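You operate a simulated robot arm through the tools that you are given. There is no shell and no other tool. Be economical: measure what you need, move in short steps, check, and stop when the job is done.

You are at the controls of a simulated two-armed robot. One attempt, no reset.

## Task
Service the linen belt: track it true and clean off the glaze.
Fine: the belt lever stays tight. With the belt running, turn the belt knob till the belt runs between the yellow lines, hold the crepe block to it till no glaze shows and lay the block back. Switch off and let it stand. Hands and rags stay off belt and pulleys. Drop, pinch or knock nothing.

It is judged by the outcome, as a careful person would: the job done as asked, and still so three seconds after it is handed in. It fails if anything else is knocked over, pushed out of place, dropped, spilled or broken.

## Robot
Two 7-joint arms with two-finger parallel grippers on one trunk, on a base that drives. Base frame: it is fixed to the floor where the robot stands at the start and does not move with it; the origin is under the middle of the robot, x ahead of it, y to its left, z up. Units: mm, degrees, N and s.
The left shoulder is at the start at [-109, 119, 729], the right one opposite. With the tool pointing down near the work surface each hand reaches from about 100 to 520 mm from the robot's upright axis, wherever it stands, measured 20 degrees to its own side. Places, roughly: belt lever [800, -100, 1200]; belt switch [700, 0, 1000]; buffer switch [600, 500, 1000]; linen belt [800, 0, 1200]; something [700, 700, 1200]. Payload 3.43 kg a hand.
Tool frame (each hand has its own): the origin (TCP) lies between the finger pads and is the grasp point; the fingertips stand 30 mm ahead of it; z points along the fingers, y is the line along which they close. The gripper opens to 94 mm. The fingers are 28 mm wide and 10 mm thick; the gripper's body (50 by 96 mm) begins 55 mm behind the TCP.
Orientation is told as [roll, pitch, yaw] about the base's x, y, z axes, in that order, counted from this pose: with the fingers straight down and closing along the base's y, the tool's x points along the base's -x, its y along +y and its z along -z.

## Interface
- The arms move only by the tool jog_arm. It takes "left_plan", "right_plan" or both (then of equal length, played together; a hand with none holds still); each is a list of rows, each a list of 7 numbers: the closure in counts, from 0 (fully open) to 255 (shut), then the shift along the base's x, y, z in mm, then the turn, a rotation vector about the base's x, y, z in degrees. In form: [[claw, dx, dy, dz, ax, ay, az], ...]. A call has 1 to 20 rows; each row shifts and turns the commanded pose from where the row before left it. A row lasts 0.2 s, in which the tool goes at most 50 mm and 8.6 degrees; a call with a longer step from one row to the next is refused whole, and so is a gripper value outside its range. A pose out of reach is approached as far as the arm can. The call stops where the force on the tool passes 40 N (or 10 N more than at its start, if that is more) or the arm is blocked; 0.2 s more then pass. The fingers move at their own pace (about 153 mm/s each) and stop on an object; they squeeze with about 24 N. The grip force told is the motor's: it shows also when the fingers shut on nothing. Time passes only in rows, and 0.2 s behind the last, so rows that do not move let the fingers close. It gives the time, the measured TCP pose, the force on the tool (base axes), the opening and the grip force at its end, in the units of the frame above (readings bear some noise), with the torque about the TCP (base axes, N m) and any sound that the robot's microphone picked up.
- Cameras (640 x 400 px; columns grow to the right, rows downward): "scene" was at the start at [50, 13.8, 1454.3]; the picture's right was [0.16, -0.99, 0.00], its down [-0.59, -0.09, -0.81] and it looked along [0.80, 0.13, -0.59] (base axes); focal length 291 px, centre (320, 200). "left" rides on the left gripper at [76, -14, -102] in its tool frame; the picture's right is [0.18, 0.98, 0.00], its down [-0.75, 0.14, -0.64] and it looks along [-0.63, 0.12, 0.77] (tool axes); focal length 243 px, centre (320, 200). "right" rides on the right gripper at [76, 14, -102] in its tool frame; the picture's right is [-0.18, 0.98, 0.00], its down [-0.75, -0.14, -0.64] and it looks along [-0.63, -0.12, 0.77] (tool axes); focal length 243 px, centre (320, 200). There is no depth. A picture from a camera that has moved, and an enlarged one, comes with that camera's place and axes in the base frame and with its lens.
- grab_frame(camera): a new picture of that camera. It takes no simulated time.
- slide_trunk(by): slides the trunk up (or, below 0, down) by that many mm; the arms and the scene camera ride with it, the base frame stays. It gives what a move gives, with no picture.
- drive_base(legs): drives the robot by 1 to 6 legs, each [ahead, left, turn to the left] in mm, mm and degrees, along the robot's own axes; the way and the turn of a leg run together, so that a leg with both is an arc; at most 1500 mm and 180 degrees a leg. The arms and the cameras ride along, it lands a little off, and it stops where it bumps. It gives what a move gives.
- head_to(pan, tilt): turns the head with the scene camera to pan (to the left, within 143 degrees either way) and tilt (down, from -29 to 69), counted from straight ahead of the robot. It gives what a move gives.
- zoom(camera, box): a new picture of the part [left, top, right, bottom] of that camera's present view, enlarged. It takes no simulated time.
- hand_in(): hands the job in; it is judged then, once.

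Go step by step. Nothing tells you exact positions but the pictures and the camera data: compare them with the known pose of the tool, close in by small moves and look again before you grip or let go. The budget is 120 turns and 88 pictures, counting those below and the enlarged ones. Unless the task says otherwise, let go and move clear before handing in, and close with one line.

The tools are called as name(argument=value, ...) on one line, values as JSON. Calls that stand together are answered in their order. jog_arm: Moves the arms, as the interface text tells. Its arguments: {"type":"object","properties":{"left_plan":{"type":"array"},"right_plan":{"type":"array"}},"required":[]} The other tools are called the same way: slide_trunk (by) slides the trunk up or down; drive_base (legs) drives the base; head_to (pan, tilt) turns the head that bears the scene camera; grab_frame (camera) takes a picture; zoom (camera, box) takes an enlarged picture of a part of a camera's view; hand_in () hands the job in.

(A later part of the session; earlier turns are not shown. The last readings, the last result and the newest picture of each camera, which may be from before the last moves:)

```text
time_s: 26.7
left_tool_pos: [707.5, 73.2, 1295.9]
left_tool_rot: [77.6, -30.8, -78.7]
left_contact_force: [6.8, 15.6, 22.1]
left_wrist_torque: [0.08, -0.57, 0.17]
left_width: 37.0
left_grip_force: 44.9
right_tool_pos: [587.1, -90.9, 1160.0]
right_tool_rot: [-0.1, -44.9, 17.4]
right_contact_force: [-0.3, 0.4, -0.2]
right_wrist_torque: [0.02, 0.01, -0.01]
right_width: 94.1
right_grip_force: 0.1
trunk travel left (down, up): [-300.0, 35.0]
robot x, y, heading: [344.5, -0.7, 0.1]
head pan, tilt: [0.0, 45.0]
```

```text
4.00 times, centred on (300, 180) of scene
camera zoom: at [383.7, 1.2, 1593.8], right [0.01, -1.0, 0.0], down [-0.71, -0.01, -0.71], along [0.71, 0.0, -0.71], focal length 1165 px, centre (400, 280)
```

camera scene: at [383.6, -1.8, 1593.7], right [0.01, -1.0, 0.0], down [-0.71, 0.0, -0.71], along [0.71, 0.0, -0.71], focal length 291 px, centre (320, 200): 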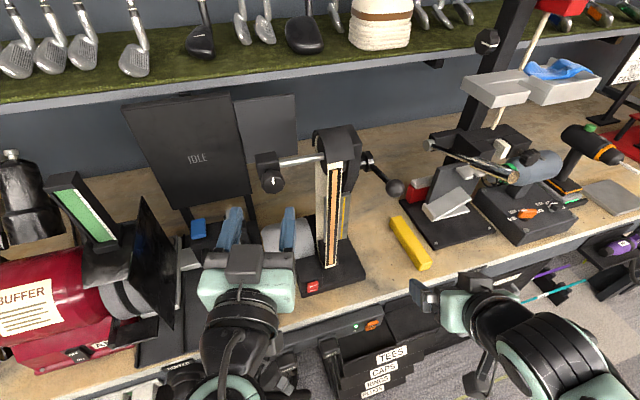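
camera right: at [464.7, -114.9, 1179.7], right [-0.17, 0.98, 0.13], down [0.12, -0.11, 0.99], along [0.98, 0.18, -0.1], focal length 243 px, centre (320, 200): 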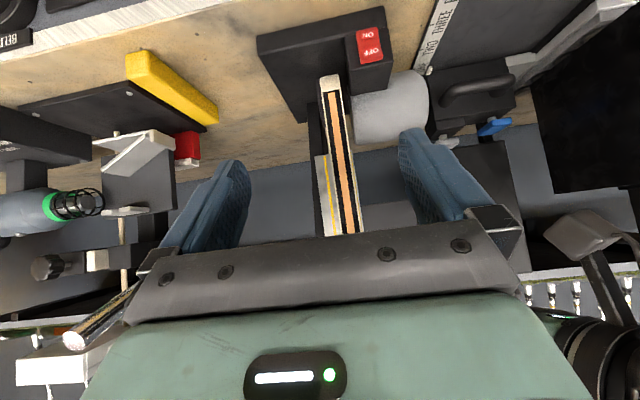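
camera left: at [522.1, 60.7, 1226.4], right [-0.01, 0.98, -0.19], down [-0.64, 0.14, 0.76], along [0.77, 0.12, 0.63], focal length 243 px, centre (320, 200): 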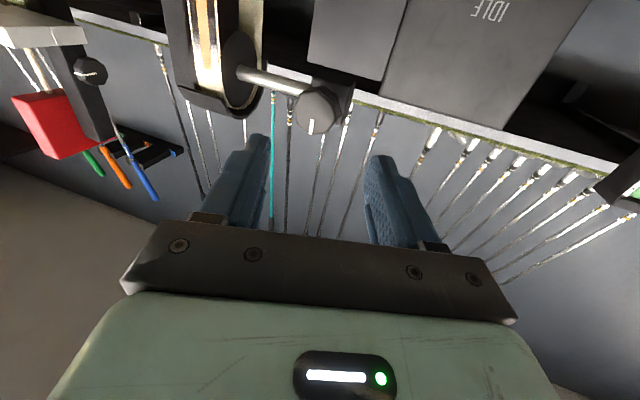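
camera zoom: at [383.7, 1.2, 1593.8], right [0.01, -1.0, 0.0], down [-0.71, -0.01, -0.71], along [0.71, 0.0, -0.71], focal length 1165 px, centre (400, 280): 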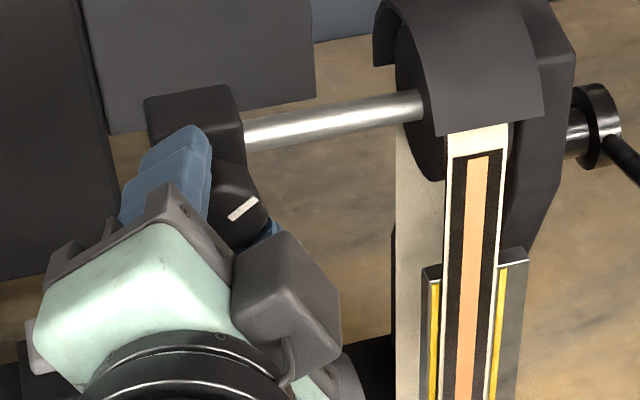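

Nearly centred: the gaps are 13 px and 6 px. I'll turn a further 8° while easing the vertical side load.

jog_arm(left_plan=[[255, 0, 0.5, 1, 3.8, 1.2, 0], [255, 0, 0, 1, 3.8, 1.2, 0], [255, 0, 0, 0, 0, 0, 0], [255, 0, 0, 0, 0, 0, 0], [255, 0, 0, 0, 0, 0, 0], [255, 0, 0, 0, 0, 0, 0], [255, 0, 0, 0, 0, 0, 0]])

zoom(camera="right", box=[320, 160, 370, 235])

```text
time_s: 28.3
left_tool_pos: [706.4, 73.4, 1295.7]
left_tool_rot: [76.4, -22.9, -78.4]
left_contact_force: [8.3, 11.5, 17.7]
left_wrist_torque: [0.09, -0.56, -0.3]
left_width: 37.0
left_grip_force: 45.0
right_tool_pos: [588.2, -91.9, 1160.2]
right_tool_rot: [0.0, -44.9, 17.4]
right_contact_force: [-0.1, -0.7, -0.1]
right_wrist_torque: [0.0, -0.01, 0.0]
right_width: 93.9
right_grip_force: 0.0
trunk travel left (down, up): [-300.0, 35.0]
robot x, y, heading: [346.1, -4.7, 0.3]
head pan, tilt: [0.0, 45.0]
```

```text
5.33 times, centred on (345, 198) of right
camera zoom: at [464.6, -115.7, 1179.7], right [-0.17, 0.98, 0.13], down [0.12, -0.11, 0.99], along [0.98, 0.18, -0.1], focal length 1294 px, centre (187, 213)
```

zoom: 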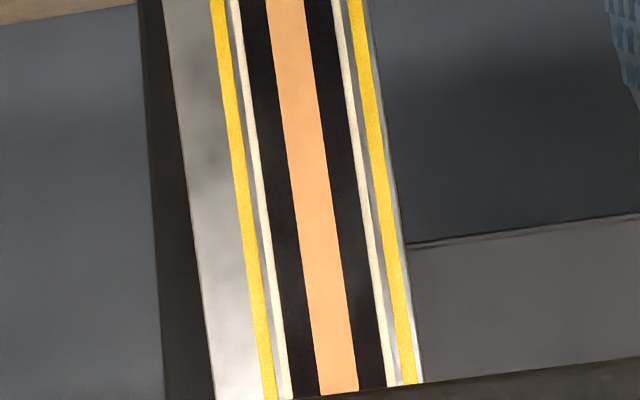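

The belt is centred with equal gaps. I'll release the knob and back straight out.

jog_arm(left_plan=[[150, 0, 0, 0, 0, 0, 0], [110, 0, 0, 0, 0, 0, 0], [100, 0, 0, 0, 0, 0, 0], [100, -10, 0, 0, 0, 0, 0], [100, -20, 0, 0, 0, 0, 0], [100, -30, 0, 0, 0, 0, 0], [100, -40, 10, 0, 0, 0, 0]])

zoom(camera="scene", box=[220, 130, 380, 230])

zoom(camera="right", box=[320, 160, 370, 235])

```text
time_s: 29.9
left_tool_pos: [604.9, 80.1, 1294.4]
left_tool_rot: [76.4, -22.5, -78.3]
left_contact_force: [0.3, -0.4, -0.4]
left_wrist_torque: [0.0, -0.01, 0.0]
left_width: 57.2
left_grip_force: 0.2
right_tool_pos: [586.6, -92.8, 1159.6]
right_tool_rot: [0.1, -45.0, 17.3]
right_contact_force: [0.4, -1.1, 0.1]
right_wrist_torque: [0.0, -0.04, 0.01]
right_width: 94.1
right_grip_force: 0.0
trunk travel left (down, up): [-300.0, 35.0]
robot x, y, heading: [347.6, -1.7, 0.3]
head pan, tilt: [0.0, 45.0]
```

```text
4.00 times, centred on (300, 180) of scene
camera zoom: at [381.8, -1.2, 1593.7], right [0.01, -1.0, 0.0], down [-0.71, 0.0, -0.71], along [0.71, 0.0, -0.71], focal length 1165 px, centre (400, 280)
```

zoom: 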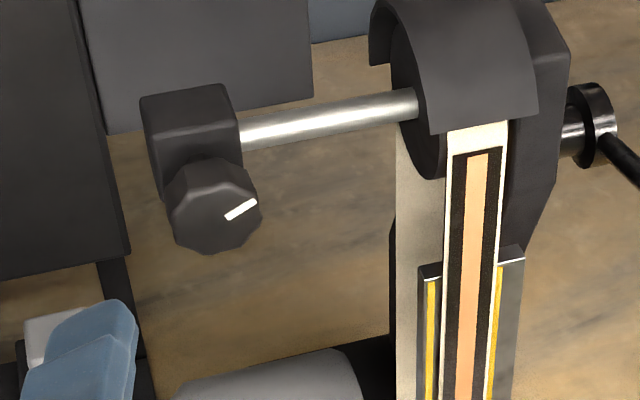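

```text
5.33 times, centred on (345, 198) of right
camera zoom: at [462.7, -116.9, 1179.6], right [-0.17, 0.98, 0.13], down [0.12, -0.11, 0.99], along [0.98, 0.18, -0.1], focal length 1294 px, centre (187, 213)
```

zoom: 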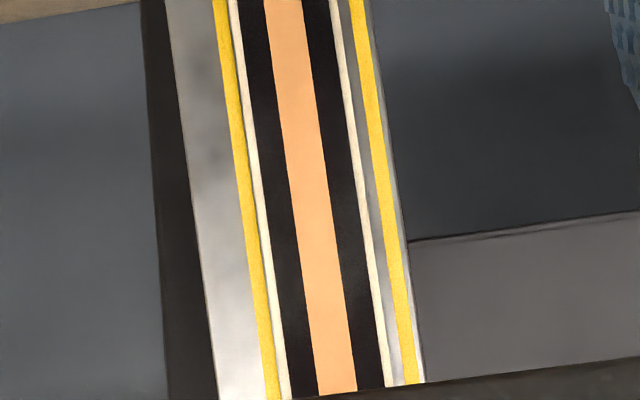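

After release the belt sits slightly right of centre but still between the lines. I'll unwind the left hand to its parked pose, which gives time to see whether the belt has settled.

jog_arm(left_plan=[[100, -5, 5, 0, -7.1, -2.06, 0], [100, -5, 5, 0, -7.1, -2.06, 0], [100, -5, 5, 0, -7.1, -2.06, 0], [100, -5, 5, 0, -7.1, -2.06, 0], [100, 0, 5, 0, -7.1, -2.06, 0], [100, 0, 5, 0, -7.1, -2.06, 0], [100, 0, 5, 0, -7.1, -2.06, 0], [100, 0, 5, 0, -8, 0, 0], [100, 0, 0, 0, -8, 0, 0], [100, 0, 0, -15, 0, 7.5, 0], [100, 0, 0, -15, 0, 7.5, 0], [100, 0, 0, -15, 0, 7.5, 0], [100, 0, 0, -15, 0, 7.5, 0], [100, 0, 0, -15, 0, 7.5, 0], [255, 0, 0, -15, 0, 7.5, 0], [255, 0, 0, 0, 0, 0, 0]])

zoom(camera="right", box=[320, 160, 370, 235])

```text
time_s: 33.3
left_tool_pos: [584.7, 120.3, 1204.3]
left_tool_rot: [0.2, -44.6, 0.0]
left_contact_force: [0.5, -0.5, 0.4]
left_wrist_torque: [-0.05, 0.02, 0.0]
left_width: 0.0
left_grip_force: 23.9
right_tool_pos: [586.7, -92.6, 1160.5]
right_tool_rot: [0.2, -45.0, 17.3]
right_contact_force: [0.4, 0.2, 0.2]
right_wrist_torque: [-0.01, 0.0, -0.03]
right_width: 94.0
right_grip_force: 0.2
trunk travel left (down, up): [-300.0, 35.0]
robot x, y, heading: [343.6, -1.4, 0.5]
head pan, tilt: [0.0, 45.0]
```

```text
5.33 times, centred on (345, 198) of right
camera zoom: at [463.8, -117.2, 1179.5], right [-0.17, 0.98, 0.13], down [0.12, -0.11, 0.99], along [0.98, 0.18, -0.1], focal length 1294 px, centre (187, 213)
```

zoom: 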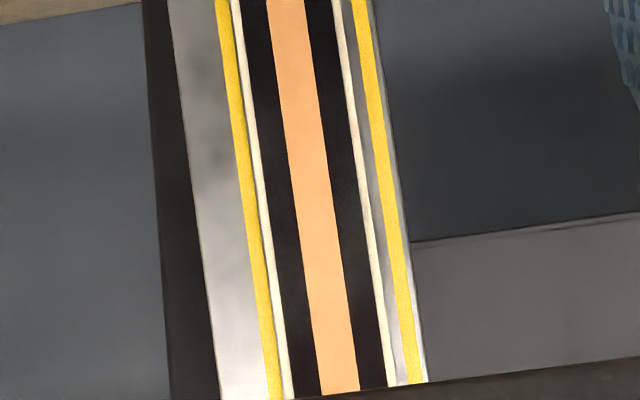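

The belt has settled between the lines, about 1 mm right of centre with some 2 mm of clearance each way, and it is steady. Next I take the right hand round to hover over the near end of the crepe block.

jog_arm(right_plan=[[92, 0, -42, -15, 0, 0, 0], [92, 0, -42, -15, 0, 0, 0], [92, 0, -42, -15, 0, 0, 0], [92, 0, -41, -15, 0, 0, 0], [92, 40, 0, 0, 0, 0, 0], [92, 40, 0, 0, 0, 0, 0], [92, 40, 0, 0, 0, 0, 0], [92, 40, 0, 0, 0, 0, 0], [92, 35, 0, -10, 0, 0, 0]])

grab_frame(camera="scene")

grab_frame(camera="right")

```text
time_s: 35.3
left_tool_pos: [586.5, 119.1, 1205.9]
left_tool_rot: [0.2, -44.7, 0.0]
left_contact_force: [-1.3, -0.2, -0.6]
left_wrist_torque: [0.03, 0.01, 0.0]
left_width: 0.0
left_grip_force: 24.3
right_tool_pos: [785.2, -262.6, 1089.7]
right_tool_rot: [0.1, -44.8, 17.3]
right_contact_force: [0.2, 0.2, 0.2]
right_wrist_torque: [0.03, 0.0, 0.02]
right_width: 60.2
right_grip_force: 0.0
trunk travel left (down, up): [-300.0, 35.0]
robot x, y, heading: [346.6, -1.0, 0.4]
head pan, tilt: [0.0, 45.0]
```

```text
44 pictures are left
camera scene: at [384.7, -1.5, 1593.7], right [0.01, -1.0, 0.0], down [-0.71, 0.0, -0.71], along [0.71, 0.0, -0.71], focal length 291 px, centre (320, 200)
```

scene: 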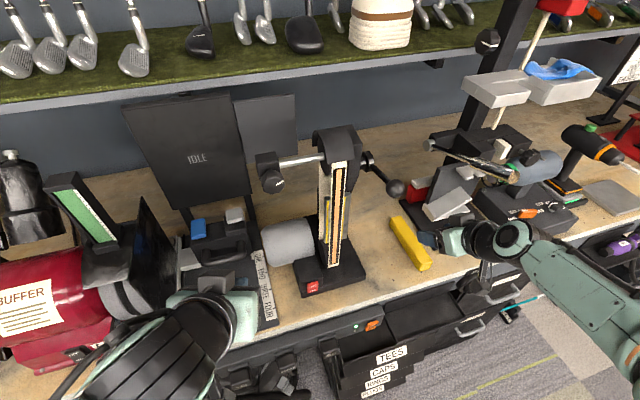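

```text
43 pictures are left
camera right: at [660.9, -287.0, 1109.0], right [-0.17, 0.98, 0.13], down [0.12, -0.11, 0.99], along [0.98, 0.18, -0.1], focal length 243 px, centre (320, 200)
```

right: 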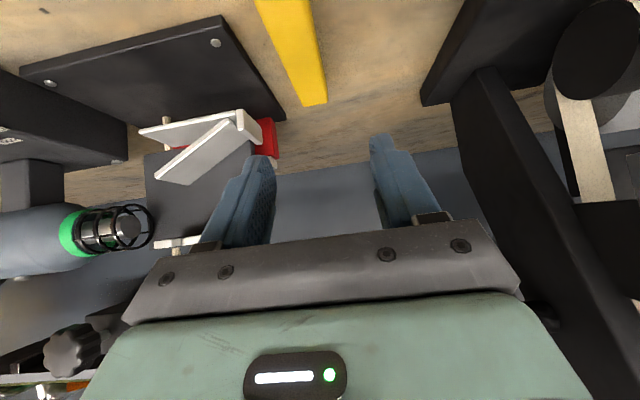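

The block is parallel to the hand, and the wrist camera puts it about 10 mm to the right of the hand's plane. I'll shift halfway, lower 60 mm and compare again.

jog_arm(right_plan=[[92, 1.5, -5, -20, 0, 0, 0], [92, 0, 0, -20, 0, 0, 0], [92, 0, 0, -20, 0, 0, 0], [92, 0, 0, 0, 0, 0, 0]])

zoom(camera="scene", box=[370, 200, 470, 290])

grab_frame(camera="right")

```text
time_s: 36.3
left_tool_pos: [585.2, 118.8, 1205.5]
left_tool_rot: [0.2, -44.8, 0.1]
left_contact_force: [-0.6, -0.6, -1.0]
left_wrist_torque: [0.04, 0.01, -0.01]
left_width: 0.0
left_grip_force: 24.3
right_tool_pos: [784.1, -267.2, 1029.9]
right_tool_rot: [0.1, -45.1, 17.3]
right_contact_force: [-0.1, -0.8, -0.6]
right_wrist_torque: [0.01, -0.02, 0.02]
right_width: 60.0
right_grip_force: 0.1
trunk travel left (down, up): [-300.0, 35.0]
robot x, y, heading: [342.6, -0.2, 0.3]
head pan, tilt: [0.0, 45.0]
```

```text
4.44 times, centred on (420, 245) of scene
camera zoom: at [383.5, -1.8, 1593.7], right [0.01, -1.0, 0.0], down [-0.71, 0.0, -0.71], along [0.71, 0.0, -0.71], focal length 1294 px, centre (-124, 0)
```

zoom: 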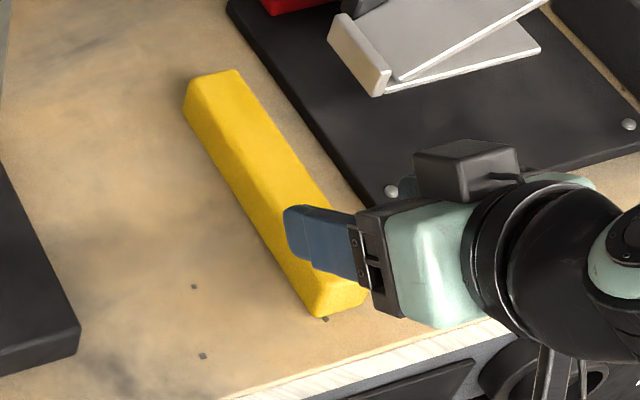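

```text
41 pictures are left
camera right: at [661.4, -290.0, 1048.5], right [-0.17, 0.98, 0.13], down [0.12, -0.11, 0.99], along [0.98, 0.18, -0.1], focal length 243 px, centre (320, 200)
```

right: 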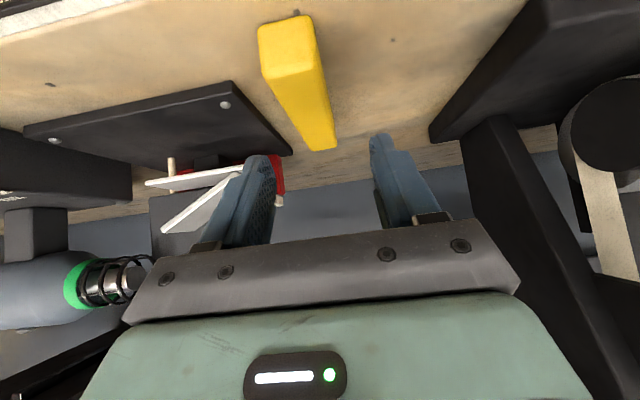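

Cross-checking the plate screw in both cameras puts the plate top at z≈932. So the bench is at about 920 and the block's top at about 947, with its near end at about [800, -268]. I'll shift accordingly and lower to just above the block.

jog_arm(right_plan=[[119, 20, 3, 0, 0, 0, 0], [119, 20, 3.2, 0, 0, 0, 0], [119, 0, 0, -20, 0, 0, 0], [119, 0, 0, -16, 0, 0, 0], [119, 0, 0, 0, 0, 0, 0]])

grab_frame(camera="right")

zoom(camera="scene", box=[370, 200, 470, 290])

```text
time_s: 37.5
left_tool_pos: [585.4, 118.7, 1205.4]
left_tool_rot: [0.1, -44.7, 0.0]
left_contact_force: [0.1, 0.2, 0.1]
left_wrist_torque: [0.03, 0.01, 0.01]
left_width: 0.1
left_grip_force: 24.2
right_tool_pos: [822.7, -259.7, 993.4]
right_tool_rot: [0.2, -45.0, 17.2]
right_contact_force: [0.4, -0.3, 0.5]
right_wrist_torque: [0.01, -0.01, -0.01]
right_width: 49.8
right_grip_force: 0.0
trunk travel left (down, up): [-300.0, 35.0]
robot x, y, heading: [343.9, -3.9, 0.6]
head pan, tilt: [0.0, 45.0]
```

```text
40 pictures are left
camera right: at [700.6, -283.6, 1013.4], right [-0.17, 0.98, 0.13], down [0.12, -0.11, 0.99], along [0.98, 0.18, -0.1], focal length 243 px, centre (320, 200)
```

right: 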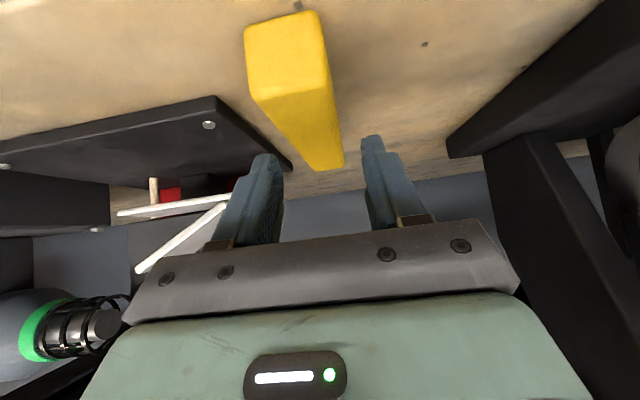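

```text
4.44 times, centred on (420, 245) of scene
camera zoom: at [383.4, -1.7, 1593.7], right [0.01, -1.0, 0.0], down [-0.71, 0.0, -0.71], along [0.71, 0.0, -0.71], focal length 1294 px, centre (-124, 0)
```

zoom: 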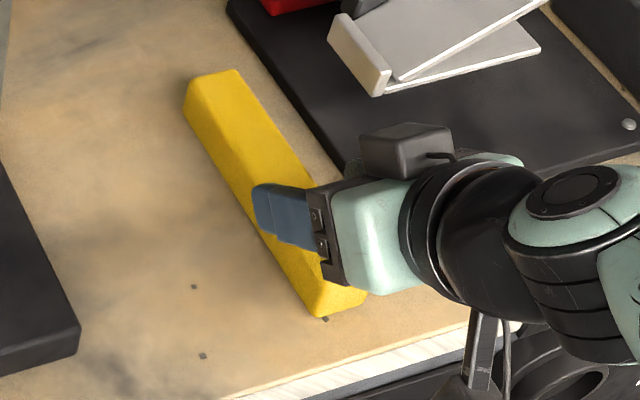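

The block is about 35 mm tall (bottom 920, top 955), with its near end at about [801, -271]. The hand needs about 6 mm more toward -y. I'll shift, open to 60 and check before going down.

jog_arm(right_plan=[[92, 1.8, -5.7, 0, 0, 0, 0], [92, 0, 0, -8, 0, 0, 0], [92, 0, 0, 0, 0, 0, 0]])

zoom(camera="right", box=[200, 0, 440, 250])

```text
time_s: 38.3
left_tool_pos: [585.8, 119.6, 1205.0]
left_tool_rot: [0.3, -44.8, 0.0]
left_contact_force: [-0.4, 0.1, 0.1]
left_wrist_torque: [0.0, -0.02, 0.0]
left_width: 0.0
left_grip_force: 24.1
right_tool_pos: [826.3, -265.6, 985.6]
right_tool_rot: [0.1, -45.0, 17.2]
right_contact_force: [-0.7, -0.1, 0.3]
right_wrist_torque: [0.01, -0.01, 0.02]
right_width: 59.9
right_grip_force: 0.2
trunk travel left (down, up): [-300.0, 35.0]
robot x, y, heading: [346.8, 0.7, 0.3]
head pan, tilt: [0.0, 45.0]
```

```text
1.60 times, centred on (320, 125) of right
camera zoom: at [702.9, -289.3, 1004.9], right [-0.17, 0.98, 0.13], down [0.12, -0.11, 0.99], along [0.98, 0.18, -0.1], focal length 388 px, centre (320, 320)
```

zoom: 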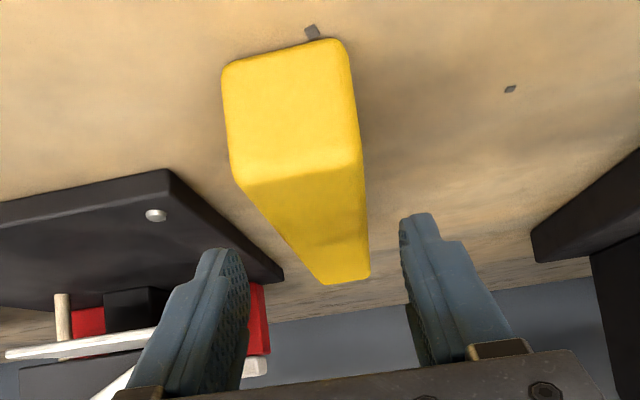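

Block axis and hand plane now coincide. I'll lower 28 mm around it.

jog_arm(right_plan=[[92, 0, 0, -8, 0, 0, 0], [92, 0, 0, -8, 0, 0, 0], [92, 0, 0, -7, 0, 0, 0], [92, 0, 0, -5, 0, 0, 0], [92, 0, 0, 0, 0, 0, 0]])

grab_frame(camera="right")

```text
time_s: 39.5
left_tool_pos: [585.9, 119.1, 1206.1]
left_tool_rot: [0.2, -44.7, 0.0]
left_contact_force: [0.7, 0.7, 0.5]
left_wrist_torque: [0.0, 0.0, -0.02]
left_width: 0.0
left_grip_force: 23.7
right_tool_pos: [825.9, -264.8, 957.6]
right_tool_rot: [0.3, -45.0, 17.3]
right_contact_force: [-0.1, 0.1, -0.2]
right_wrist_torque: [-0.02, 0.0, -0.02]
right_width: 60.0
right_grip_force: 0.0
trunk travel left (down, up): [-300.0, 35.0]
robot x, y, heading: [347.4, -6.2, 0.5]
head pan, tilt: [0.0, 45.0]
```

```text
37 pictures are left
camera right: at [702.8, -289.3, 976.9], right [-0.17, 0.98, 0.13], down [0.12, -0.11, 0.99], along [0.98, 0.18, -0.1], focal length 243 px, centre (320, 200)
```

right: 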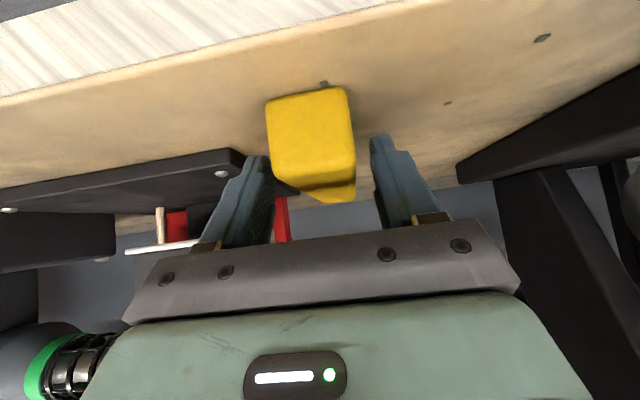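

The block sits between the fingers, so I'll close on it.

jog_arm(right_plan=[[120, 0, 0, 0, 0, 0, 0], [150, 0, 0, 0, 0, 0, 0], [255, 0, 0, 0, 0, 0, 0], [255, 0, 0, 0, 0, 0, 0]])

grab_frame(camera="scene")

```text
time_s: 40.5
left_tool_pos: [586.1, 118.5, 1205.2]
left_tool_rot: [0.3, -44.7, 0.1]
left_contact_force: [0.3, 0.0, 0.2]
left_wrist_torque: [-0.01, -0.02, 0.0]
left_width: 0.0
left_grip_force: 24.0
right_tool_pos: [824.8, -265.9, 957.4]
right_tool_rot: [0.2, -45.0, 17.3]
right_contact_force: [-0.2, 1.4, 0.5]
right_wrist_torque: [0.03, 0.01, 0.08]
right_width: 40.0
right_grip_force: 24.2
trunk travel left (down, up): [-300.0, 35.0]
robot x, y, heading: [347.2, 2.8, 0.4]
head pan, tilt: [0.0, 45.0]
```

```text
36 pictures are left
camera scene: at [383.5, -1.6, 1593.7], right [0.01, -1.0, 0.0], down [-0.71, 0.0, -0.71], along [0.71, 0.0, -0.71], focal length 291 px, centre (320, 200)
```

scene: 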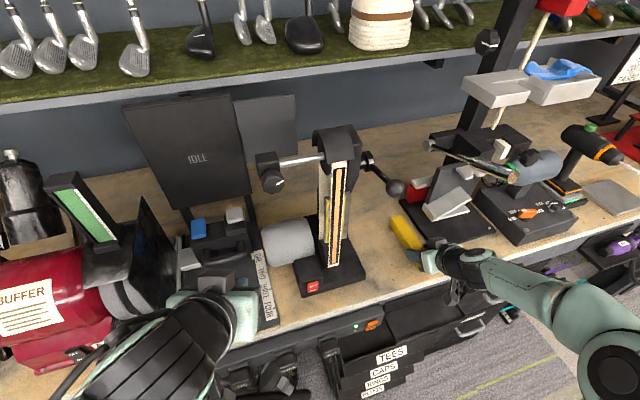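

The block is gripped at 40 mm, from TCP [825, -266, 957]. I'll lift it straight up and check the hold.

jog_arm(right_plan=[[255, 0, 0, 10, 0, 0, 0], [255, 0, 0, 20, 0, 0, 0], [255, 0, 0, 30, 0, 0, 0], [255, 0, 0, 20, 0, 0, 0], [255, 0, 0, 0, 0, 0, 0]])

grab_frame(camera="right")

```text
time_s: 41.7
left_tool_pos: [585.8, 118.3, 1204.6]
left_tool_rot: [0.2, -44.7, 0.0]
left_contact_force: [0.3, -0.4, 0.1]
left_wrist_torque: [-0.03, 0.01, 0.0]
left_width: 0.2
left_grip_force: 24.4
right_tool_pos: [826.7, -266.2, 1038.3]
right_tool_rot: [0.3, -45.0, 17.3]
right_contact_force: [-0.4, 0.4, -1.3]
right_wrist_torque: [-0.02, 0.07, -0.04]
right_width: 39.5
right_grip_force: 24.0
trunk travel left (down, up): [-300.0, 35.0]
robot x, y, heading: [346.8, -6.2, 0.5]
head pan, tilt: [0.0, 45.0]
```

```text
35 pictures are left
camera right: at [703.1, -290.5, 1057.6], right [-0.17, 0.98, 0.13], down [0.12, -0.11, 0.99], along [0.98, 0.18, -0.1], focal length 243 px, centre (320, 200)
```

right: 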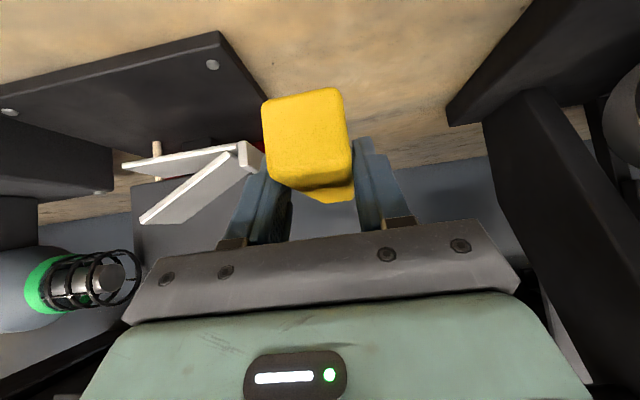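

The block is held level. I'll retract it, raise it and bring it in front of the belt with about 35 mm of gap.

jog_arm(right_plan=[[255, -40, 0, 0, 0, 0, 0], [255, -45, 0, 0, 0, 0, 0], [255, -45, 0, 0, 0, 0, 0], [255, -45, 0, 0, 0, 0, 0], [255, -45, 0, 10, 0, 0, 0], [255, -13, 0, 40, 0, 0, 0], [255, 0, 0, 40, 0, 0, 0], [255, 0, 15, 37, 0, 0, 0], [255, 0, 40, 0, 0, 0, 0], [255, 0, 45, 0, 0, 0, 0], [255, 0, 45, 0, 0, 0, 0], [255, 0, 42, 0, 0, 0, 0], [255, 0, 0, 0, 0, 0, 0]])

grab_frame(camera="scene")

grab_frame(camera="right")

```text
time_s: 44.5
left_tool_pos: [586.5, 119.2, 1204.2]
left_tool_rot: [0.3, -44.7, -0.1]
left_contact_force: [0.2, -0.4, -0.6]
left_wrist_torque: [0.02, -0.03, 0.01]
left_width: 0.1
left_grip_force: 24.6
right_tool_pos: [592.4, -77.7, 1163.0]
right_tool_rot: [0.3, -45.0, 17.2]
right_contact_force: [0.5, -0.3, -2.6]
right_wrist_torque: [-0.01, 0.09, 0.02]
right_width: 39.7
right_grip_force: 24.1
trunk travel left (down, up): [-300.0, 35.0]
robot x, y, heading: [348.3, -0.8, 0.3]
head pan, tilt: [0.0, 45.0]
```

```text
34 pictures are left
camera scene: at [383.5, -2.4, 1593.7], right [0.01, -1.0, 0.0], down [-0.71, 0.0, -0.71], along [0.71, 0.0, -0.71], focal length 291 px, centre (320, 200)
```

scene: 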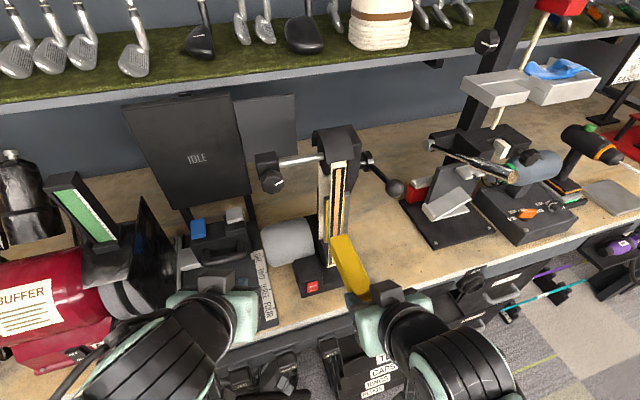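

```text
33 pictures are left
camera right: at [469.5, -101.2, 1182.7], right [-0.17, 0.98, 0.13], down [0.12, -0.11, 0.99], along [0.98, 0.18, -0.1], focal length 243 px, centre (320, 200)
```

right: 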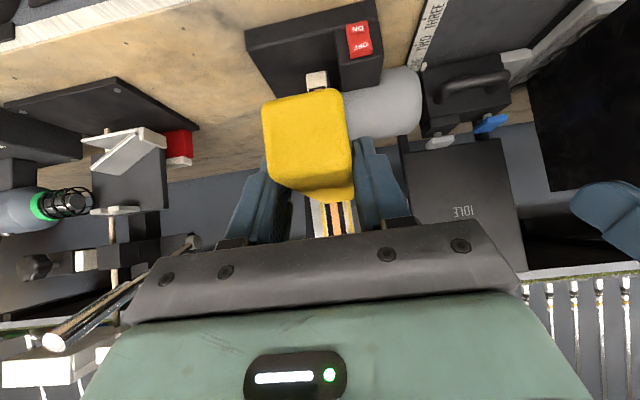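

Alignment looks good. I'll zoom in on the gap between the block end and the belt.

zoom(camera="scene", box=[290, 180, 400, 310])

```text
3.08 times, centred on (345, 245) of scene
camera zoom: at [383.5, -2.4, 1593.7], right [0.01, -1.0, 0.0], down [-0.71, 0.0, -0.71], along [0.71, 0.0, -0.71], focal length 896 px, centre (243, 62)
```

zoom: 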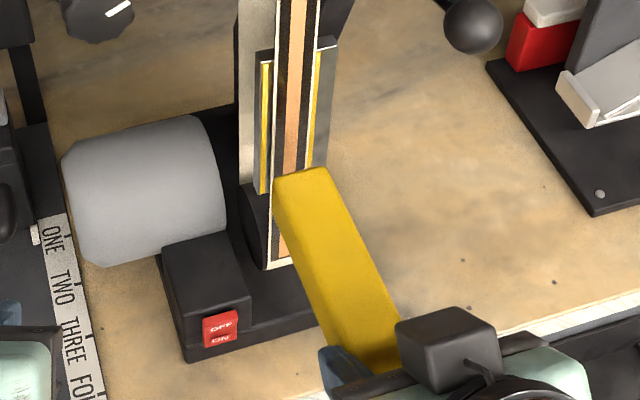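

The gap is about 33 mm and the block is some 5 mm too far to +y. I'll shift it and approach to near touching.

jog_arm(right_plan=[[255, 1.6, -5.2, 0, 0, 0, 0], [255, 8.6, 2.7, 0, 0, 0, 0], [255, 8.6, 2.7, 0, 0, 0, 0], [255, 6.7, 2.1, 0, 0, 0, 0], [255, 0, 0, 0, 0, 0, 0]])

zoom(camera="scene", box=[310, 180, 370, 280])

```text
time_s: 45.7
left_tool_pos: [586.3, 120.0, 1205.4]
left_tool_rot: [0.3, -44.7, 0.1]
left_contact_force: [0.8, 0.0, -0.3]
left_wrist_torque: [-0.05, -0.02, -0.01]
left_width: 0.1
left_grip_force: 24.0
right_tool_pos: [618.7, -77.3, 1163.9]
right_tool_rot: [0.2, -45.1, 17.3]
right_contact_force: [-1.0, -0.7, -2.4]
right_wrist_torque: [-0.01, 0.06, 0.0]
right_width: 39.5
right_grip_force: 24.0
trunk travel left (down, up): [-300.0, 35.0]
robot x, y, heading: [346.4, -2.5, 0.5]
head pan, tilt: [0.0, 45.0]
```

```text
4.00 times, centred on (340, 230) of scene
camera zoom: at [383.5, -1.8, 1593.7], right [0.01, -1.0, 0.0], down [-0.71, 0.0, -0.71], along [0.71, 0.0, -0.71], focal length 1165 px, centre (240, 80)
```

zoom: 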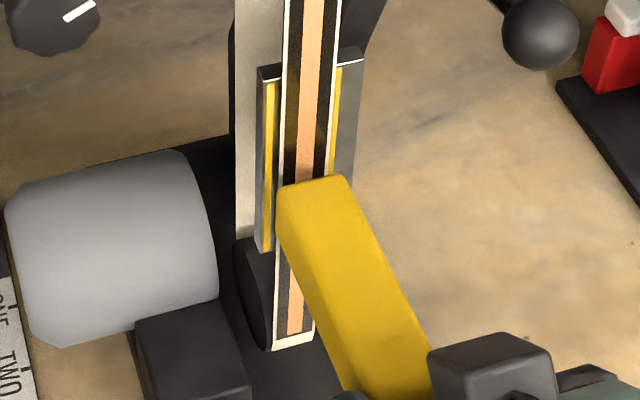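

Well centred on the belt now. I'll advance gently in 2 mm steps to contact.

jog_arm(right_plan=[[255, 1.9, 0.6, 0, 0, 0, 0], [255, 1.9, 0.6, 0, 0, 0, 0], [255, 1.9, 0.6, 0, 0, 0, 0]])

zoom(camera="scene", box=[310, 180, 370, 280])

```text
time_s: 46.5
left_tool_pos: [585.5, 120.0, 1205.3]
left_tool_rot: [0.2, -44.7, 0.0]
left_contact_force: [0.3, 0.7, 0.8]
left_wrist_torque: [-0.04, -0.02, 0.01]
left_width: 0.0
left_grip_force: 24.3
right_tool_pos: [624.6, -74.5, 1162.8]
right_tool_rot: [0.1, -45.0, 17.3]
right_contact_force: [0.4, 1.2, -1.7]
right_wrist_torque: [0.01, 0.08, 0.01]
right_width: 39.7
right_grip_force: 24.1
trunk travel left (down, up): [-300.0, 35.0]
robot x, y, heading: [350.0, -2.0, 0.4]
head pan, tilt: [0.0, 45.0]
```

```text
4.00 times, centred on (340, 230) of scene
camera zoom: at [383.7, -1.8, 1593.7], right [0.01, -1.0, 0.0], down [-0.71, 0.0, -0.71], along [0.71, 0.0, -0.71], focal length 1165 px, centre (240, 80)
```

zoom: 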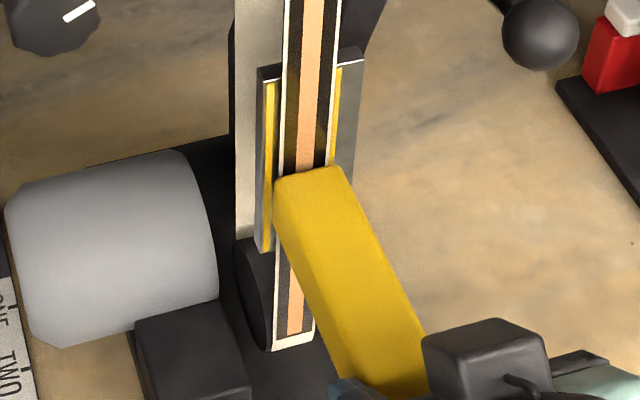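

jog_arm(right_plan=[[255, 1.9, 0.6, 0, 0, 0, 0], [255, 1.9, 0.6, 0, 0, 0, 0]])

```text
time_s: 47.1
left_tool_pos: [585.8, 118.6, 1205.6]
left_tool_rot: [0.2, -44.7, -0.2]
left_contact_force: [-0.2, 0.0, 0.4]
left_wrist_torque: [-0.01, -0.01, 0.02]
left_width: 0.0
left_grip_force: 24.3
right_tool_pos: [627.9, -74.0, 1163.3]
right_tool_rot: [0.1, -44.9, 17.4]
right_contact_force: [-6.8, -1.3, -1.1]
right_wrist_torque: [0.03, -0.01, 0.0]
right_width: 39.9
right_grip_force: 24.4
trunk travel left (down, up): [-300.0, 35.0]
robot x, y, heading: [346.6, -1.7, 0.3]
head pan, tilt: [0.0, 45.0]
```

Contact is made at about 7 N along the belt normal. I'll add half a millimetre and hold it there for about 2 s.

jog_arm(right_plan=[[255, 0.6, 0.2, 0, 0, 0, 0], [255, 0, 0, 0, 0, 0, 0], [255, 0, 0, 0, 0, 0, 0], [255, 0, 0, 0, 0, 0, 0], [255, 0, 0, 0, 0, 0, 0], [255, 0, 0, 0, 0, 0, 0], [255, 0, 0, 0, 0, 0, 0], [255, 0, 0, 0, 0, 0, 0], [255, 0, 0, 0, 0, 0, 0], [255, 0, 0, 0, 0, 0, 0]])

zoom(camera="scene", box=[310, 150, 370, 250])

```text
time_s: 49.3
left_tool_pos: [584.9, 118.5, 1205.1]
left_tool_rot: [0.4, -44.7, -0.1]
left_contact_force: [0.2, 0.3, -0.9]
left_wrist_torque: [-0.02, 0.01, -0.03]
left_width: 0.0
left_grip_force: 23.6
right_tool_pos: [626.8, -75.1, 1163.3]
right_tool_rot: [0.2, -45.0, 17.3]
right_contact_force: [-12.7, -3.5, -2.5]
right_wrist_torque: [-0.06, 0.21, 0.0]
right_width: 39.6
right_grip_force: 24.3
trunk travel left (down, up): [-300.0, 35.0]
robot x, y, heading: [343.7, -0.7, 0.1]
head pan, tilt: [0.0, 45.0]
```

```text
4.00 times, centred on (340, 200) of scene
camera zoom: at [381.1, -2.5, 1593.8], right [0.01, -1.0, 0.0], down [-0.71, 0.0, -0.71], along [0.71, 0.0, -0.71], focal length 1165 px, centre (240, 200)
```

zoom: 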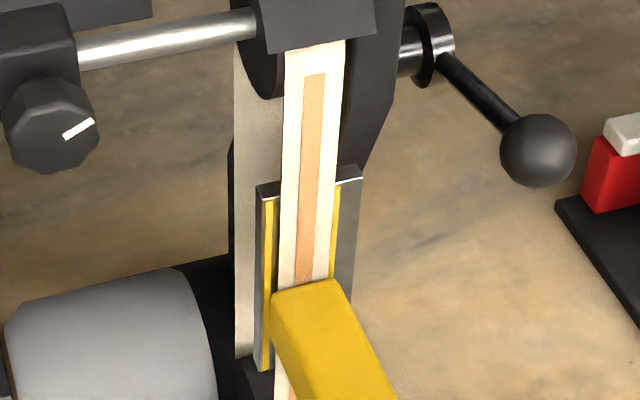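

zoom(camera="scene", box=[320, 155, 355, 225])

```text
5.71 times, centred on (338, 190) of scene
camera zoom: at [381.1, -2.5, 1593.8], right [0.01, -1.0, 0.0], down [-0.71, 0.0, -0.71], along [0.71, 0.0, -0.71], focal length 1664 px, centre (220, 257)
```

zoom: 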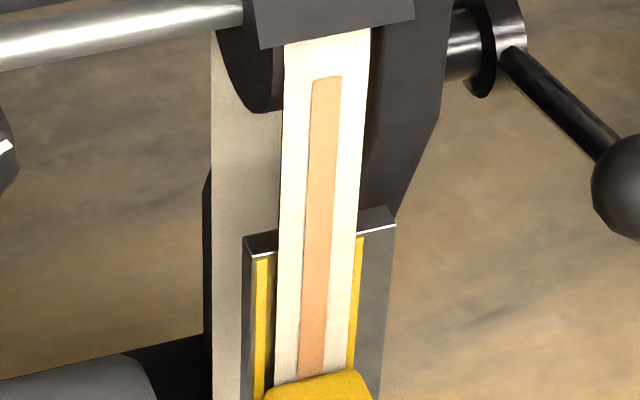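

No glaze shows. I'll hold half a second more for margin, then back the block off the belt along its normal.

jog_arm(right_plan=[[255, 0, 0, 0, 0, 0, 0], [255, 0, 0, 0, 0, 0, 0], [255, -5, -1.5, 0, 0, 0, 0], [255, -15, -4.5, 0, 0, 0, 0], [255, -15, -4.5, 0, 0, 0, 0], [255, 0, 0, 0, 0, 0, 0]])

zoom(camera="scene", box=[310, 150, 370, 280])

```text
time_s: 50.7
left_tool_pos: [585.7, 120.4, 1205.4]
left_tool_rot: [0.1, -44.7, -0.1]
left_contact_force: [-0.4, 0.3, -0.3]
left_wrist_torque: [0.0, -0.01, -0.02]
left_width: 0.3
left_grip_force: 23.5
right_tool_pos: [592.7, -82.7, 1165.8]
right_tool_rot: [0.3, -44.9, 17.3]
right_contact_force: [0.5, 0.1, -1.1]
right_wrist_torque: [-0.01, 0.04, 0.01]
right_width: 40.0
right_grip_force: 24.6
trunk travel left (down, up): [-300.0, 35.0]
robot x, y, heading: [346.7, -1.2, 0.3]
head pan, tilt: [0.0, 45.0]
```

```text
3.08 times, centred on (340, 215) of scene
camera zoom: at [383.9, -1.7, 1593.7], right [0.01, -1.0, 0.0], down [-0.71, 0.0, -0.71], along [0.71, 0.0, -0.71], focal length 896 px, centre (258, 154)
```

zoom: 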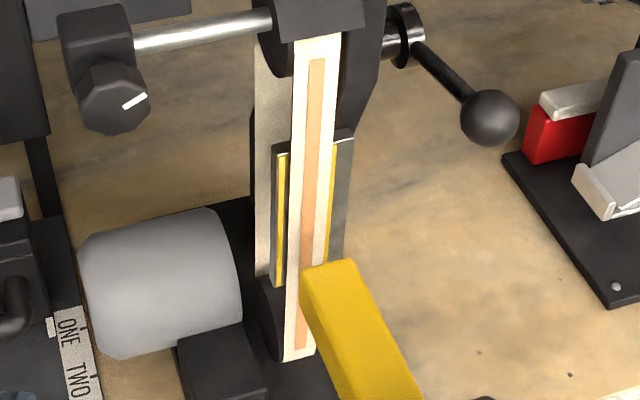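

Glaze is gone. I'll carry the block back along the same path to above its place.

jog_arm(right_plan=[[255, 0, -45, 0, 0, 0, 0], [255, 0, -45, 0, 0, 0, 0], [255, 0, -45, 0, 0, 0, 0], [255, 0, -48, -5, 0, 0, 0], [255, 0, 0, -42, 0, 0, 0], [255, 0, 0, -42, 0, 0, 0], [255, 13, 0, -38, 0, 0, 0], [255, 45, 0, 0, 0, 0, 0], [255, 45, 0, 0, 0, 0, 0], [255, 45, 0, 0, 0, 0, 0], [255, 45, 0, 0, 0, 0, 0], [255, 40, 0, 0, 0, 0, 0], [255, 0, 0, -20, 0, 0, 0], [255, 0, 0, -20, 0, 0, 0], [255, 0, 0, 0, 0, 0, 0]])

grab_frame(camera="right")

```text
time_s: 53.9
left_tool_pos: [585.7, 119.8, 1205.7]
left_tool_rot: [0.2, -44.8, 0.0]
left_contact_force: [-0.8, 0.9, -0.3]
left_wrist_torque: [0.0, 0.0, -0.01]
left_width: 0.0
left_grip_force: 24.7
right_tool_pos: [827.8, -267.6, 996.1]
right_tool_rot: [0.2, -45.0, 17.4]
right_contact_force: [0.2, -0.6, -1.3]
right_wrist_torque: [-0.06, 0.05, 0.0]
right_width: 39.7
right_grip_force: 24.0
trunk travel left (down, up): [-300.0, 35.0]
robot x, y, heading: [346.1, -0.4, 0.2]
head pan, tilt: [0.0, 45.0]
```

```text
26 pictures are left
camera right: at [704.1, -291.4, 1016.3], right [-0.17, 0.98, 0.13], down [0.12, -0.11, 0.99], along [0.98, 0.18, -0.1], focal length 243 px, centre (320, 200)
```

right: 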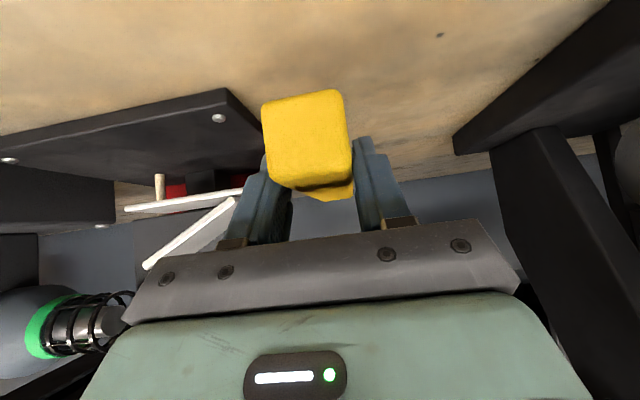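

The block is unshifted in the grip. I'll lower to just above the bench and then settle gently.

jog_arm(right_plan=[[255, -1, 1, -15, 0, 0, 0], [255, -1, 0.5, -13, 0, 0, 0], [255, 0, 0, -5, 0, 0, 0], [255, 0, 0, -2.5, 0, 0, 0], [255, 0, 0, -1.5, 0, 0, 0], [255, 0, 0, 0, 0, 0, 0]])

```text
time_s: 55.3
left_tool_pos: [585.8, 119.2, 1205.3]
left_tool_rot: [0.2, -44.8, 0.1]
left_contact_force: [-0.6, 0.0, 0.2]
left_wrist_torque: [0.01, -0.01, 0.0]
left_width: 0.0
left_grip_force: 24.1
right_tool_pos: [826.0, -265.9, 958.8]
right_tool_rot: [0.2, -45.0, 17.4]
right_contact_force: [-0.8, 0.3, 0.8]
right_wrist_torque: [0.08, -0.1, 0.07]
right_width: 39.7
right_grip_force: 23.7
trunk travel left (down, up): [-300.0, 35.0]
robot x, y, heading: [346.4, -4.3, 0.1]
head pan, tilt: [0.0, 45.0]
```

The bench is beginning to carry it. I'll lower 1 mm more, release and rise straight up.

jog_arm(right_plan=[[255, 0, 0, -1, 0, 0, 0], [255, 0, 0, 0, 0, 0, 0], [140, 0, 0, 0, 0, 0, 0], [110, 0, 0, 0, 0, 0, 0], [92, 0, 0, 0, 0, 0, 0], [92, 0, 0, 0, 0, 0, 0], [92, 0, 0, 15, 0, 0, 0], [92, 0, 0, 30, 0, 0, 0], [92, 0, 0, 40, 0, 0, 0], [92, 0, 0, 40, 0, 0, 0]])

grab_frame(camera="scene")

```text
time_s: 57.5
left_tool_pos: [586.2, 120.4, 1205.5]
left_tool_rot: [0.1, -44.7, 0.0]
left_contact_force: [0.1, -0.6, -0.8]
left_wrist_torque: [-0.02, 0.01, 0.02]
left_width: 0.0
left_grip_force: 24.8
right_tool_pos: [825.8, -263.9, 1087.8]
right_tool_rot: [0.2, -44.8, 17.3]
right_contact_force: [-0.1, -0.3, -0.5]
right_wrist_torque: [0.01, 0.01, -0.01]
right_width: 60.3
right_grip_force: 0.1
trunk travel left (down, up): [-300.0, 35.0]
robot x, y, heading: [349.4, 2.1, 0.5]
head pan, tilt: [0.0, 45.0]
```

```text
25 pictures are left
camera scene: at [383.3, -1.6, 1593.7], right [0.01, -1.0, 0.0], down [-0.71, 0.0, -0.71], along [0.71, 0.0, -0.71], focal length 291 px, centre (320, 200)
```

scene: 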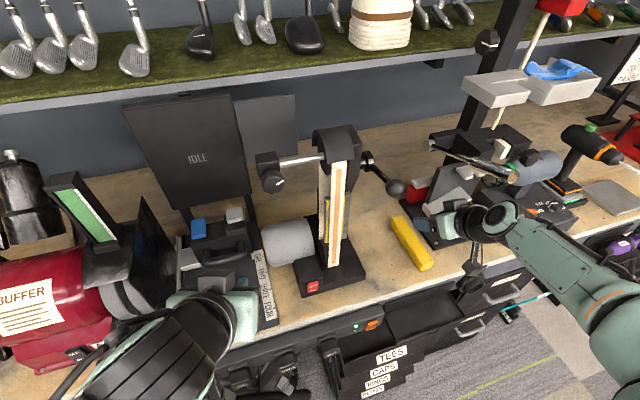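

The block is back in its place. I'll bring the right hand back to the square-on viewing pose and check the tracking.

jog_arm(right_plan=[[0, -40, 0, 0, 0, 0, 0], [0, -45, 0, 0, 0, 0, 0], [0, -45, 0, 0, 0, 0, 0], [0, -45, 0, 0, 0, 0, 0], [0, -45, 0, 0, 0, 0, 0], [0, -18, 0, 20, 0, 0, 0], [0, 0, 42, 20, 0, 0, 0], [0, 0, 45, 20, 0, 0, 0], [0, 0, 45, 12, 0, 0, 0], [0, 0, 40, 0, 0, 0, 0], [0, 0, 0, 0, 0, 0, 0]])

zoom(camera="right", box=[320, 160, 370, 235])

zoom(camera="right", box=[280, 60, 400, 240])

```text
time_s: 59.9
left_tool_pos: [585.5, 118.6, 1204.9]
left_tool_rot: [0.3, -44.6, 0.0]
left_contact_force: [-0.2, -0.2, 0.7]
left_wrist_torque: [-0.03, -0.01, 0.02]
left_width: 0.1
left_grip_force: 24.2
right_tool_pos: [587.0, -92.3, 1155.8]
right_tool_rot: [0.3, -45.1, 17.2]
right_contact_force: [-0.5, 0.0, 0.2]
right_wrist_torque: [0.03, 0.0, 0.01]
right_width: 93.9
right_grip_force: 0.0
trunk travel left (down, up): [-300.0, 35.0]
robot x, y, heading: [348.2, -3.5, 0.3]
head pan, tilt: [0.0, 45.0]
```

```text
5.33 times, centred on (345, 198) of right
camera zoom: at [463.2, -115.5, 1174.7], right [-0.17, 0.98, 0.13], down [0.12, -0.11, 0.99], along [0.98, 0.18, -0.1], focal length 1294 px, centre (187, 213)
```

zoom: 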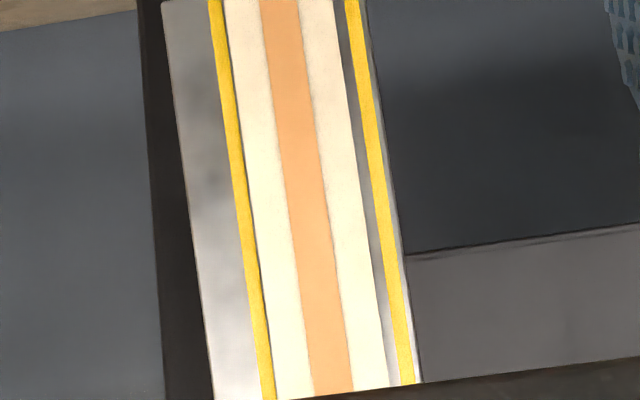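

```text
2.22 times, centred on (340, 150) of right
camera zoom: at [463.2, -115.5, 1174.7], right [-0.17, 0.98, 0.13], down [0.12, -0.11, 0.99], along [0.98, 0.18, -0.1], focal length 539 px, centre (276, 311)
```

zoom: 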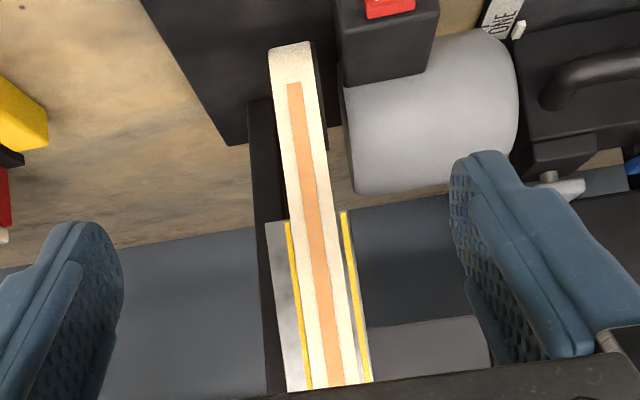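

The belt runs steadily but only about 0.7 mm from the right-hand line, which is too close for my liking. I'll regrip the knob and turn it back about 12°.

jog_arm(left_plan=[[255, 0, -5, 15, 0, -7.5, 0], [200, 0, -8, 15, 0, -7.5, 0], [150, 0, -8, 15, 0, -7.5, 0], [92, 10, -8, 15, 0, -7.5, 0], [92, 10, -9, 15, 0, -7.5, 0], [92, 20, -9, 14, 0, -7.7, 0], [92, 20, 0, 0, 0, 0, 0], [92, 20, 0, 0, 0, 0, 0], [92, 20, 0, 0, 0, 0, 0], [92, 10, 0, 0, 0, 0, 0], [92, 0, 0, 0, 0, 0, 0]])

zoom(camera="scene", box=[220, 130, 380, 230])

```text
time_s: 61.6
left_tool_pos: [619.6, 50.0, 1285.9]
left_tool_rot: [-87.9, -87.5, 81.3]
left_contact_force: [0.5, -1.1, -0.4]
left_wrist_torque: [0.01, -0.02, 0.0]
left_width: 60.1
left_grip_force: 0.0
right_tool_pos: [587.8, -91.8, 1155.8]
right_tool_rot: [0.4, -45.0, 17.3]
right_contact_force: [-0.4, 0.0, -0.1]
right_wrist_torque: [-0.01, 0.01, 0.01]
right_width: 93.8
right_grip_force: 0.0
trunk travel left (down, up): [-300.0, 35.0]
robot x, y, heading: [345.7, 2.3, 0.2]
head pan, tilt: [0.0, 45.0]
stopped in row 8 (left hand): the arm was blocked; the commanded pose is now the measured one
```

```text
4.00 times, centred on (300, 180) of scene
camera zoom: at [383.6, -2.2, 1593.7], right [0.01, -1.0, 0.0], down [-0.71, 0.0, -0.71], along [0.71, 0.0, -0.71], focal length 1165 px, centre (400, 280)
```

zoom: 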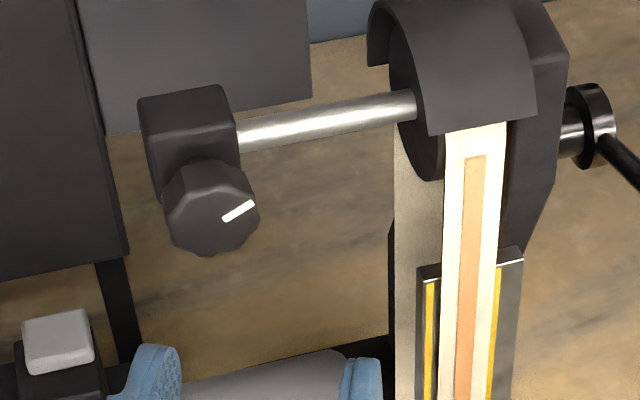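

The left arm was blocked and ended at y 50. I'll look at what it met.

grab_frame(camera="scene")

grab_frame(camera="left")

```text
21 pictures are left
camera scene: at [383.6, -2.2, 1593.7], right [0.01, -1.0, 0.0], down [-0.71, 0.0, -0.71], along [0.71, 0.0, -0.71], focal length 291 px, centre (320, 200)
```

scene: 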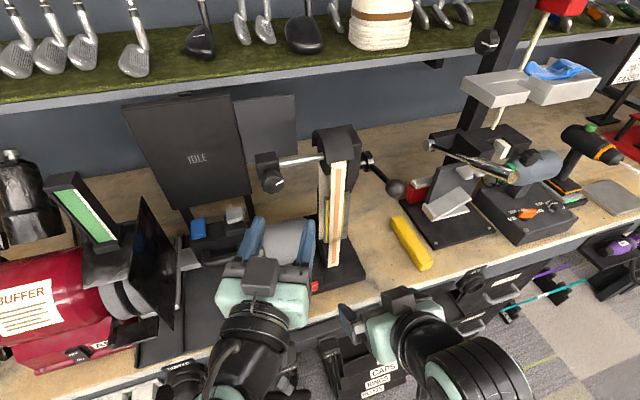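

```text
20 pictures are left
camera left: at [516.0, 44.6, 1210.3], right [0.11, 0.97, -0.23], down [-0.62, 0.25, 0.75], along [0.78, 0.05, 0.62], focal length 243 px, centre (320, 200)
```

left: 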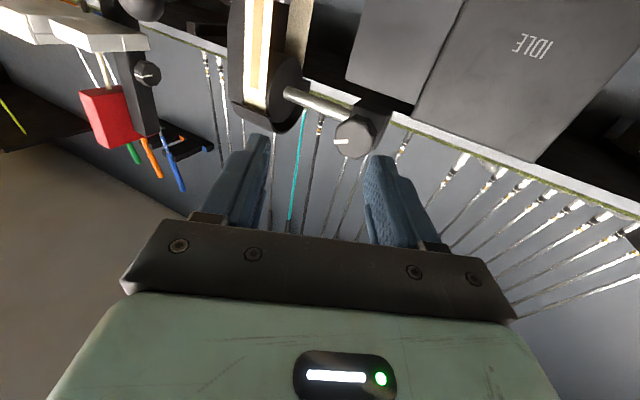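

No external contact is visible; it looks like a wrist-configuration hiccup. I'll correct the pose with small moves before advancing.

jog_arm(left_plan=[[92, -2, 7, 3, 0, 0, 1.5], [92, -2, 7, 3, 0, 0, 1.5], [92, 0, 7, 3, 0, 0, 1], [92, 0, 0, 0, 0, 0, 0]])

```text
time_s: 62.6
left_tool_pos: [615.5, 71.0, 1294.2]
left_tool_rot: [-87.8, -87.5, 85.2]
left_contact_force: [0.8, -0.4, 0.6]
left_wrist_torque: [0.01, -0.03, -0.02]
left_width: 60.2
left_grip_force: 0.0
right_tool_pos: [586.4, -91.0, 1155.4]
right_tool_rot: [0.2, -45.0, 17.3]
right_contact_force: [0.1, 0.0, 0.0]
right_wrist_torque: [0.01, -0.02, 0.01]
right_width: 94.3
right_grip_force: 0.2
trunk travel left (down, up): [-300.0, 35.0]
robot x, y, heading: [345.0, -2.8, 0.1]
head pan, tilt: [0.0, 45.0]
```

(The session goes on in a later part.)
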